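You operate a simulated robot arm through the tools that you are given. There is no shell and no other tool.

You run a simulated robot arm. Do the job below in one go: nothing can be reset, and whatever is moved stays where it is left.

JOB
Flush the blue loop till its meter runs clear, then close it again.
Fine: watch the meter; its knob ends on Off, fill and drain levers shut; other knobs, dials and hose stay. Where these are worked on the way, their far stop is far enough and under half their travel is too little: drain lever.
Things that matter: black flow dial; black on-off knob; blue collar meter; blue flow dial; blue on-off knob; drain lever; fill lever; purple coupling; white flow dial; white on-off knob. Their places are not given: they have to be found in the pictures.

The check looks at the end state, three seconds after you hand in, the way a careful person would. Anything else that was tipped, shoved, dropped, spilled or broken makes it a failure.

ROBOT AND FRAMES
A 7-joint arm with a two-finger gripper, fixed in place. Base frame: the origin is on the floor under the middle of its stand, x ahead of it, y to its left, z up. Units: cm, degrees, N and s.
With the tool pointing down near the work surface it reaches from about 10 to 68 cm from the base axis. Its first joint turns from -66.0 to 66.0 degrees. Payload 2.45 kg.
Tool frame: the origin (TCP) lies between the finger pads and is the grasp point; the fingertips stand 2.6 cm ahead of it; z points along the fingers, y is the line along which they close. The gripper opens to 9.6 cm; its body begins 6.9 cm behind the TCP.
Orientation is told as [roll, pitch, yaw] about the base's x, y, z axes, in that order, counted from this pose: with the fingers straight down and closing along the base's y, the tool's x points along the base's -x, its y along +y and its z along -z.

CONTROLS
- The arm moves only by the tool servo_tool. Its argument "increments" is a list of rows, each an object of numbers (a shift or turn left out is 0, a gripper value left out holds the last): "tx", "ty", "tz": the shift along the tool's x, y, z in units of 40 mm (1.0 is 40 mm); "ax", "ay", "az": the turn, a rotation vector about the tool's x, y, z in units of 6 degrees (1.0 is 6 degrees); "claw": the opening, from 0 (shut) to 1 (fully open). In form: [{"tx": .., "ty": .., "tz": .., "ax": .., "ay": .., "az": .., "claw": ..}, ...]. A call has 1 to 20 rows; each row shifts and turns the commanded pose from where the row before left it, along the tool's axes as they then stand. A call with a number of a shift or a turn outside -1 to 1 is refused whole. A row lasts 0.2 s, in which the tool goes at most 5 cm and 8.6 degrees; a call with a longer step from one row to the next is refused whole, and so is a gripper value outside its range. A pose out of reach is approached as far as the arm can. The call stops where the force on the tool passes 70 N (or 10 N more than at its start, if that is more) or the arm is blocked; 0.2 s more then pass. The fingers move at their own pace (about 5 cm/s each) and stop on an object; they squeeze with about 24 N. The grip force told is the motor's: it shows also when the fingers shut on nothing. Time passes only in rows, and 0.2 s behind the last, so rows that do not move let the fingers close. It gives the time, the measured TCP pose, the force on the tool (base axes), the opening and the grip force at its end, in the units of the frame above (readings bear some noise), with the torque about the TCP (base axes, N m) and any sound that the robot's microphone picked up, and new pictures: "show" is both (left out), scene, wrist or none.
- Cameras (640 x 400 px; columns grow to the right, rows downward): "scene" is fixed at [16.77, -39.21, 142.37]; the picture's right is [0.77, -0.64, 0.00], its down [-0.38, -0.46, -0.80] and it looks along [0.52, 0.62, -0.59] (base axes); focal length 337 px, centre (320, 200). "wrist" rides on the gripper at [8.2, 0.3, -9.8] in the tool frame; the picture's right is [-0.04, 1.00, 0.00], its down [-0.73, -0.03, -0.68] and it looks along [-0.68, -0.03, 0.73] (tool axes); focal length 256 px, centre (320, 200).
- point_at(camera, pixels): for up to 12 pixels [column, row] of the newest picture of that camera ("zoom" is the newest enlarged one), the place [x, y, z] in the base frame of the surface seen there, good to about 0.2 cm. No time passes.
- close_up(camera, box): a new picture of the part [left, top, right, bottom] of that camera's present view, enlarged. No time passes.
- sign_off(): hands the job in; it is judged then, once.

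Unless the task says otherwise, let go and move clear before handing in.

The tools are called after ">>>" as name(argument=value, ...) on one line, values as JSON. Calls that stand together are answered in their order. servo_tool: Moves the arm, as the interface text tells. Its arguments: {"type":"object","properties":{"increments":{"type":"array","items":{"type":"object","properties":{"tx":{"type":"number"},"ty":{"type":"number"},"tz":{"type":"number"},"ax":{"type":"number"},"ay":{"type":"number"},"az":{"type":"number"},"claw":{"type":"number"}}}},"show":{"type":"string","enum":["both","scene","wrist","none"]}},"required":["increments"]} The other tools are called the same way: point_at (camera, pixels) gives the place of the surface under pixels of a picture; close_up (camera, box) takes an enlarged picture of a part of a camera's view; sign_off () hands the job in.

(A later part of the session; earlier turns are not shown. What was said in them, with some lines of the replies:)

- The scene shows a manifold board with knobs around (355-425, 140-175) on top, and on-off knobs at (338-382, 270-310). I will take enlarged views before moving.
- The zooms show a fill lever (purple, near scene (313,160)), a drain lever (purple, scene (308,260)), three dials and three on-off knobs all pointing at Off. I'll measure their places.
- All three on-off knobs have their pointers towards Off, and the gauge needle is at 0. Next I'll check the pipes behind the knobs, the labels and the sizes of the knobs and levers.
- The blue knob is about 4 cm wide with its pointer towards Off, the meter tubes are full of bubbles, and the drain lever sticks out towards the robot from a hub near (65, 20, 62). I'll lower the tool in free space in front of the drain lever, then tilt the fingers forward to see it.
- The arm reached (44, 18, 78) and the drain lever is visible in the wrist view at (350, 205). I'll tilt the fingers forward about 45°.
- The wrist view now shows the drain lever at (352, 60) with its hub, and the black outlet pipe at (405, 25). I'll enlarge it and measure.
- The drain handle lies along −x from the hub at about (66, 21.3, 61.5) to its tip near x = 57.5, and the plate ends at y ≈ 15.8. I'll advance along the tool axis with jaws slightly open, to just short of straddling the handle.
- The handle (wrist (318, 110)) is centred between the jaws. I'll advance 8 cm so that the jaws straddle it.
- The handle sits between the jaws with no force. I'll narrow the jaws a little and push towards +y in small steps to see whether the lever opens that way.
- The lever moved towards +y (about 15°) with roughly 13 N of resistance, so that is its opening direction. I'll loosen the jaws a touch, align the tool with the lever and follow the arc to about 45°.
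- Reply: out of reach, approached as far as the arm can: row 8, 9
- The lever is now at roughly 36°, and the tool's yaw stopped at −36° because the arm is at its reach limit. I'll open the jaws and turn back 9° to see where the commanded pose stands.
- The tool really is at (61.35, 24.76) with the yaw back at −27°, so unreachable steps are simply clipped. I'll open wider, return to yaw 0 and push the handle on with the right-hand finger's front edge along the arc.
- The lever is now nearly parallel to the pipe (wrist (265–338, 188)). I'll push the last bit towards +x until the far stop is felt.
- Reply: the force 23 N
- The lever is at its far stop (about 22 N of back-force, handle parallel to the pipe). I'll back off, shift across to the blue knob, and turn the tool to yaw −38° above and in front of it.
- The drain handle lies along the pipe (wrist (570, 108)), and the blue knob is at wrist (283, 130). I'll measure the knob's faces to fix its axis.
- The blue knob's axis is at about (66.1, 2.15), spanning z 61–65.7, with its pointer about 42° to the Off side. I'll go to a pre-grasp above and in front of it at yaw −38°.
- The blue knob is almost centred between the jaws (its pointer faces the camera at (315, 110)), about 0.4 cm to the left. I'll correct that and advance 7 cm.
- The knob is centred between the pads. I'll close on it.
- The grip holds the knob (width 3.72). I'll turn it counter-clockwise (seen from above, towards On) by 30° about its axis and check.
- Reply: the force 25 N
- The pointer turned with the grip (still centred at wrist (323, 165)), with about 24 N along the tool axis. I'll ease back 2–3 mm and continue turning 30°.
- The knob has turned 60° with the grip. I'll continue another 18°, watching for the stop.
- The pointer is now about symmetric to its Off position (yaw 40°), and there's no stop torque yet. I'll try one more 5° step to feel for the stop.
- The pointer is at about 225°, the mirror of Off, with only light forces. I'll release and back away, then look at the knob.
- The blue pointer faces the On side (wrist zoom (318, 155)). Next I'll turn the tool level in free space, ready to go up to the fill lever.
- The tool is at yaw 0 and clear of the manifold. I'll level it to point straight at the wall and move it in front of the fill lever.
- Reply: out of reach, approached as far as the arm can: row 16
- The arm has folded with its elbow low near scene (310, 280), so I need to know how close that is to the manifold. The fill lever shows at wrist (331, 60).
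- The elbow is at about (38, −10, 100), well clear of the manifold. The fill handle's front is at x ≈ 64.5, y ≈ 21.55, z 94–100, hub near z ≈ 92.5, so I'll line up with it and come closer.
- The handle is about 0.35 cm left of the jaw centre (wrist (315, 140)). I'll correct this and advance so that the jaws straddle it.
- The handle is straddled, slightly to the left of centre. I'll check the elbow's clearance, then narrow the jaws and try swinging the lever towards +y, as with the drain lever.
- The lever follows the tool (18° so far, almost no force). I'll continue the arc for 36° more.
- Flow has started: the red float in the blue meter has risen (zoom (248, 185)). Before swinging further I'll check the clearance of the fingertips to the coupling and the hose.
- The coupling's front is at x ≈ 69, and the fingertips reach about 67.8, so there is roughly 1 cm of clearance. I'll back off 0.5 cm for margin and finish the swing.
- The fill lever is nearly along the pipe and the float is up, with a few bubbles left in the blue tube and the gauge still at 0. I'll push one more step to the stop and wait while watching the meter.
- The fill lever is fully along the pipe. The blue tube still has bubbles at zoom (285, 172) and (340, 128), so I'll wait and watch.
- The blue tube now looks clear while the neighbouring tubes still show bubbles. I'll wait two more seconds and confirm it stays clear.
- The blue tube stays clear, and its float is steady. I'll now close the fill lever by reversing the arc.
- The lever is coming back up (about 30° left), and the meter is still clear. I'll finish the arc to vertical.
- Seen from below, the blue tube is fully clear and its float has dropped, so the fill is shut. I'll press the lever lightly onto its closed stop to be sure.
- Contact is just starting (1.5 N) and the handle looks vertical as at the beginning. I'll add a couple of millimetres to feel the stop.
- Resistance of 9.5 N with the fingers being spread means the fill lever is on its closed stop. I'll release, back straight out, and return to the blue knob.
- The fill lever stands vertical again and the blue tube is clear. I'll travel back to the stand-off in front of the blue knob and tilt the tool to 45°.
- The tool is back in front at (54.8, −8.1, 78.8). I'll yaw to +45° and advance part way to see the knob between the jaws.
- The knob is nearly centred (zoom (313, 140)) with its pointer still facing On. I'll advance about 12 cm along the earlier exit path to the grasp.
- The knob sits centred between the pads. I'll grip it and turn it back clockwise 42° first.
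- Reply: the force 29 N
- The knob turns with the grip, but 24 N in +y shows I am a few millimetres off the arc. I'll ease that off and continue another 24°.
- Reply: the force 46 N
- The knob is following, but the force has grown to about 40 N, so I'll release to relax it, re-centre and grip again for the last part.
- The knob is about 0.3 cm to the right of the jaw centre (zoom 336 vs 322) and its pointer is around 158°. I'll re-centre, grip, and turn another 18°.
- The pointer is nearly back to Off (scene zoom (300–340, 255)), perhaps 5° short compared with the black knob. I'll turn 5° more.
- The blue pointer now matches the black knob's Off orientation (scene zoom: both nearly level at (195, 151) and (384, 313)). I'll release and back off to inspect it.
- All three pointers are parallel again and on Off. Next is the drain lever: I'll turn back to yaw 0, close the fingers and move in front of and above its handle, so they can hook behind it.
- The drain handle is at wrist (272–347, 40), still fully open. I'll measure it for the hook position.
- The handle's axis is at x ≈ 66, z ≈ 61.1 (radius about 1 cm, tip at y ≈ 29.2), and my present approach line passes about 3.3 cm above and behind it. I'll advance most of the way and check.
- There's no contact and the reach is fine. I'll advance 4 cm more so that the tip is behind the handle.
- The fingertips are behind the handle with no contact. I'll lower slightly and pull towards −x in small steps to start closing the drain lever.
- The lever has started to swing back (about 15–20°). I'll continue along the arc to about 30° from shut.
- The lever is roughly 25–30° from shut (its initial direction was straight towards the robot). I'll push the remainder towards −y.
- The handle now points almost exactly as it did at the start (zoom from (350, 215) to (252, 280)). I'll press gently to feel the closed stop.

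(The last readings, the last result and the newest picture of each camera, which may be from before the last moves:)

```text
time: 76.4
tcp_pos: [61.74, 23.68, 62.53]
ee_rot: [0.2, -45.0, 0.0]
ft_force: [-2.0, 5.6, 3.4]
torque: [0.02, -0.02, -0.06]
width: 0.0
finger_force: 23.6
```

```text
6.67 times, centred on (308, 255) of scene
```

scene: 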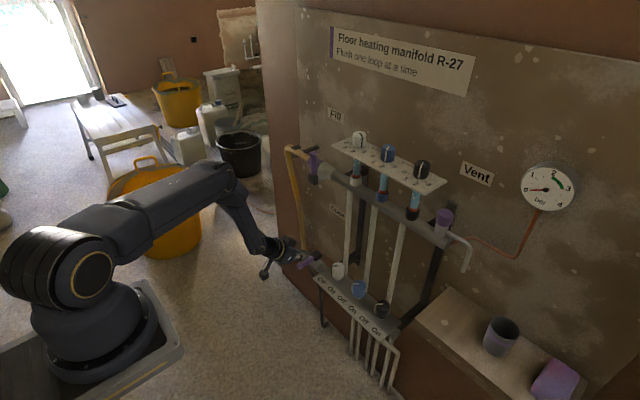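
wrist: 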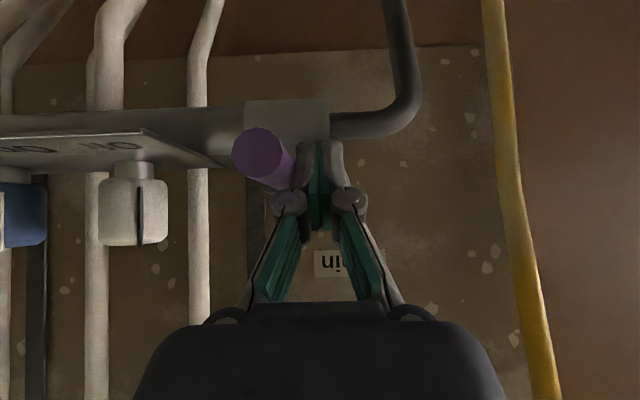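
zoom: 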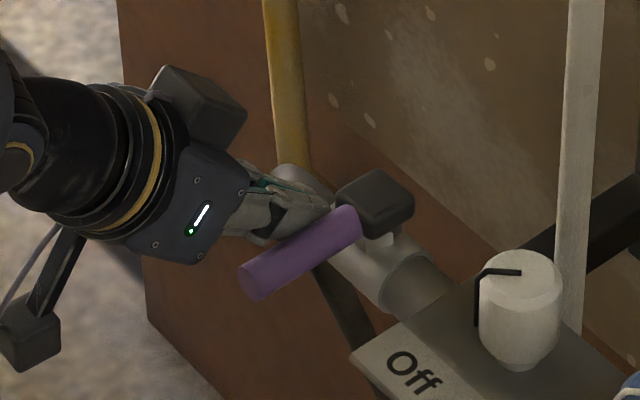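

The tool feels 5.6 N and the handle no longer moves, so it's on its stop. One more small press, then I'll move off to +y and back away.

>>> servo_tool(increments=[{"ty": -0.05}, {"ty": 0.3}, {"ty": 0.2, "tz": -0.5}, {"tz": -1.0}, {"tz": -1.0}, {"tz": -1.0}])

>>> close_up(camera="scene", box=[285, 235, 349, 275])

>>> close_up(camera="scene", box=[280, 110, 480, 235])

>>> close_up(camera="scene", box=[310, 250, 406, 320])

>>> close_up(camera="scene", box=[500, 150, 600, 220])

```text
time: 77.8
tcp_pos: [51.65, 25.54, 72.09]
ee_rot: [0.1, -45.1, 0.0]
ft_force: [0.0, -0.2, 0.0]
torque: [0.0, -0.04, 0.01]
width: 0.0
finger_force: 24.2
```

scene: 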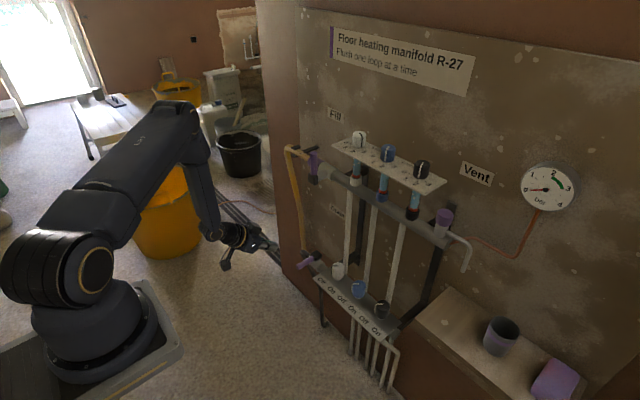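
wrist: 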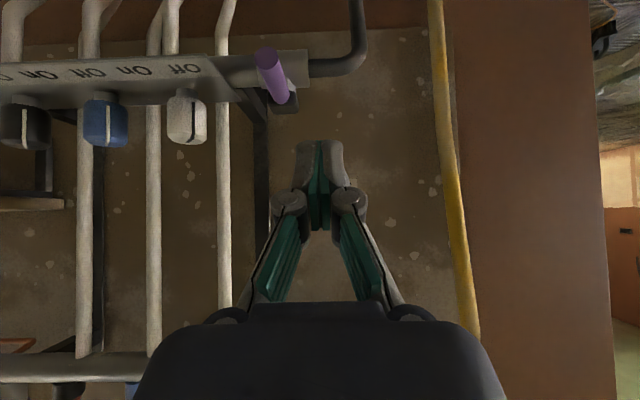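

```text
10.00 times, centred on (317, 255) of scene
```

zoom: 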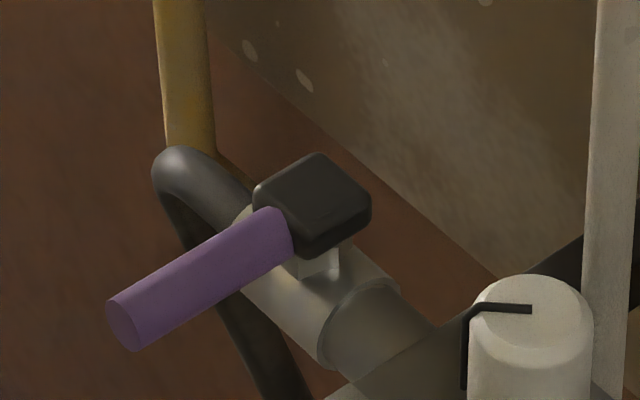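

```text
3.20 times, centred on (380, 172) of scene
```

zoom: 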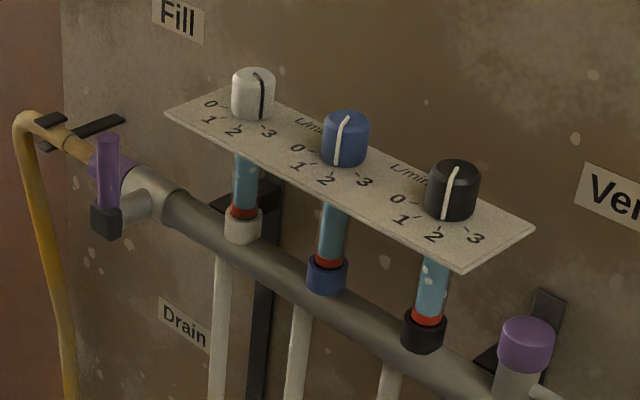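

```text
5.71 times, centred on (358, 285) of scene
```

zoom: 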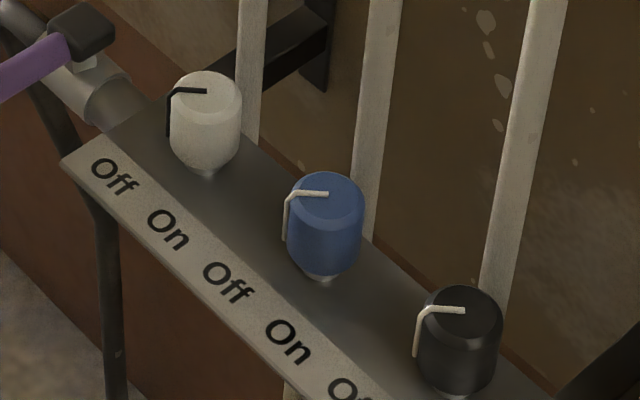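

```text
5.71 times, centred on (550, 185) of scene
```

zoom: 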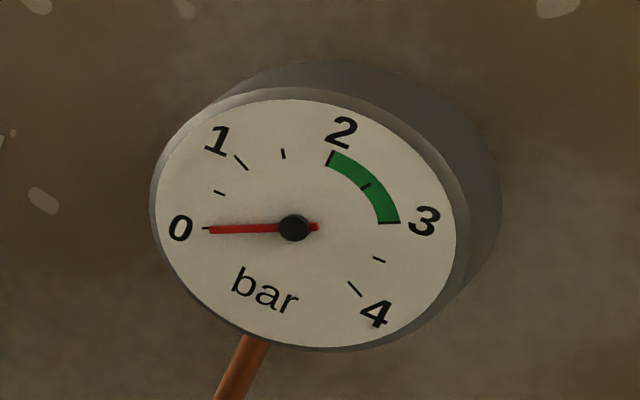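

Both levers and all three on-off knobs match their starting positions, and the dials and hose are unchanged. I'll back off a bit further and take one last close look at the blue meter.

>>> servo_tool(increments=[{"tz": -1.0, "claw": 0.3}, {"tz": -1.0}, {"tz": -0.5}], show="scene")

>>> close_up(camera="scene", box=[365, 165, 405, 205])

```text
time: 78.6
tcp_pos: [44.85, 25.39, 79.34]
ee_rot: [0.1, -45.0, -0.1]
ft_force: [0.7, -0.1, 0.1]
torque: [-0.01, 0.0, -0.01]
width: 2.89
finger_force: 0.1
```

scene: 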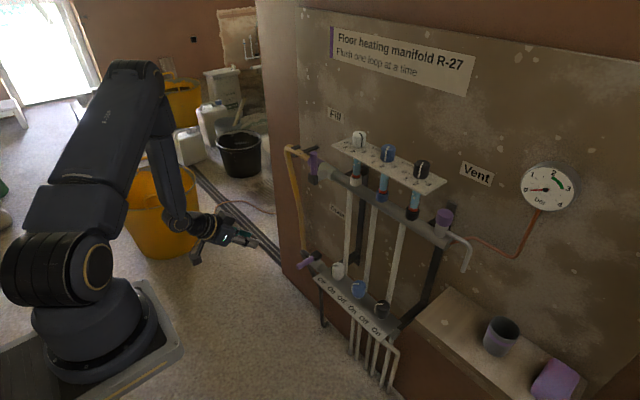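

```text
10.00 times, centred on (385, 185) of scene
```

zoom: 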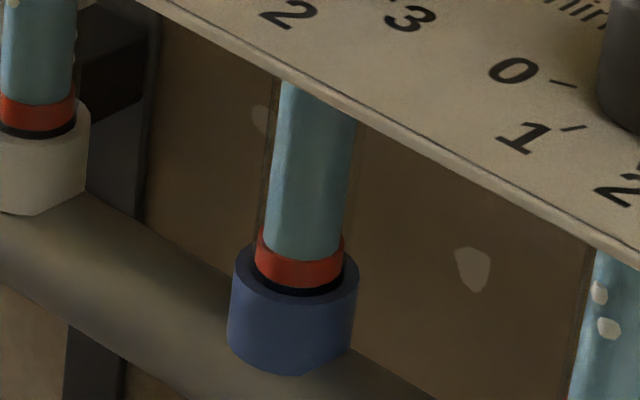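

The blue meter is free of bubbles with its float at rest, its knob is on Off, both levers are shut, and the arm is clear. I'm handing in the job.

>>> sign_off()

```text
The job is handed in.
```

The blue loop is flushed and closed again, and I've handed the job in. I haven't seen the result of the check.

- **Flush:** I opened the drain lever to its far stop, turned the blue knob to On, then opened the fill lever. I let it run until the bubbles in the blue collar meter were gone. The meter stayed clear for two more seconds, and a view from below with the fill shut showed no bubbles either.
- **Closing:** I shut the fill lever first, then turned the blue knob to Off, then shut the drain lever. Both levers were pressed onto their closed stops. The blue knob's pointer lines up with the white and black knobs, which are still on Off.
- **Everything else:** In the final pictures the flow dials, the other knobs, the hose and the purple coupling look as they did at the start. The pressure gauge read 0 each time I looked. Nothing was knocked over or spilled that I could see, and the arm is clear of the manifold.
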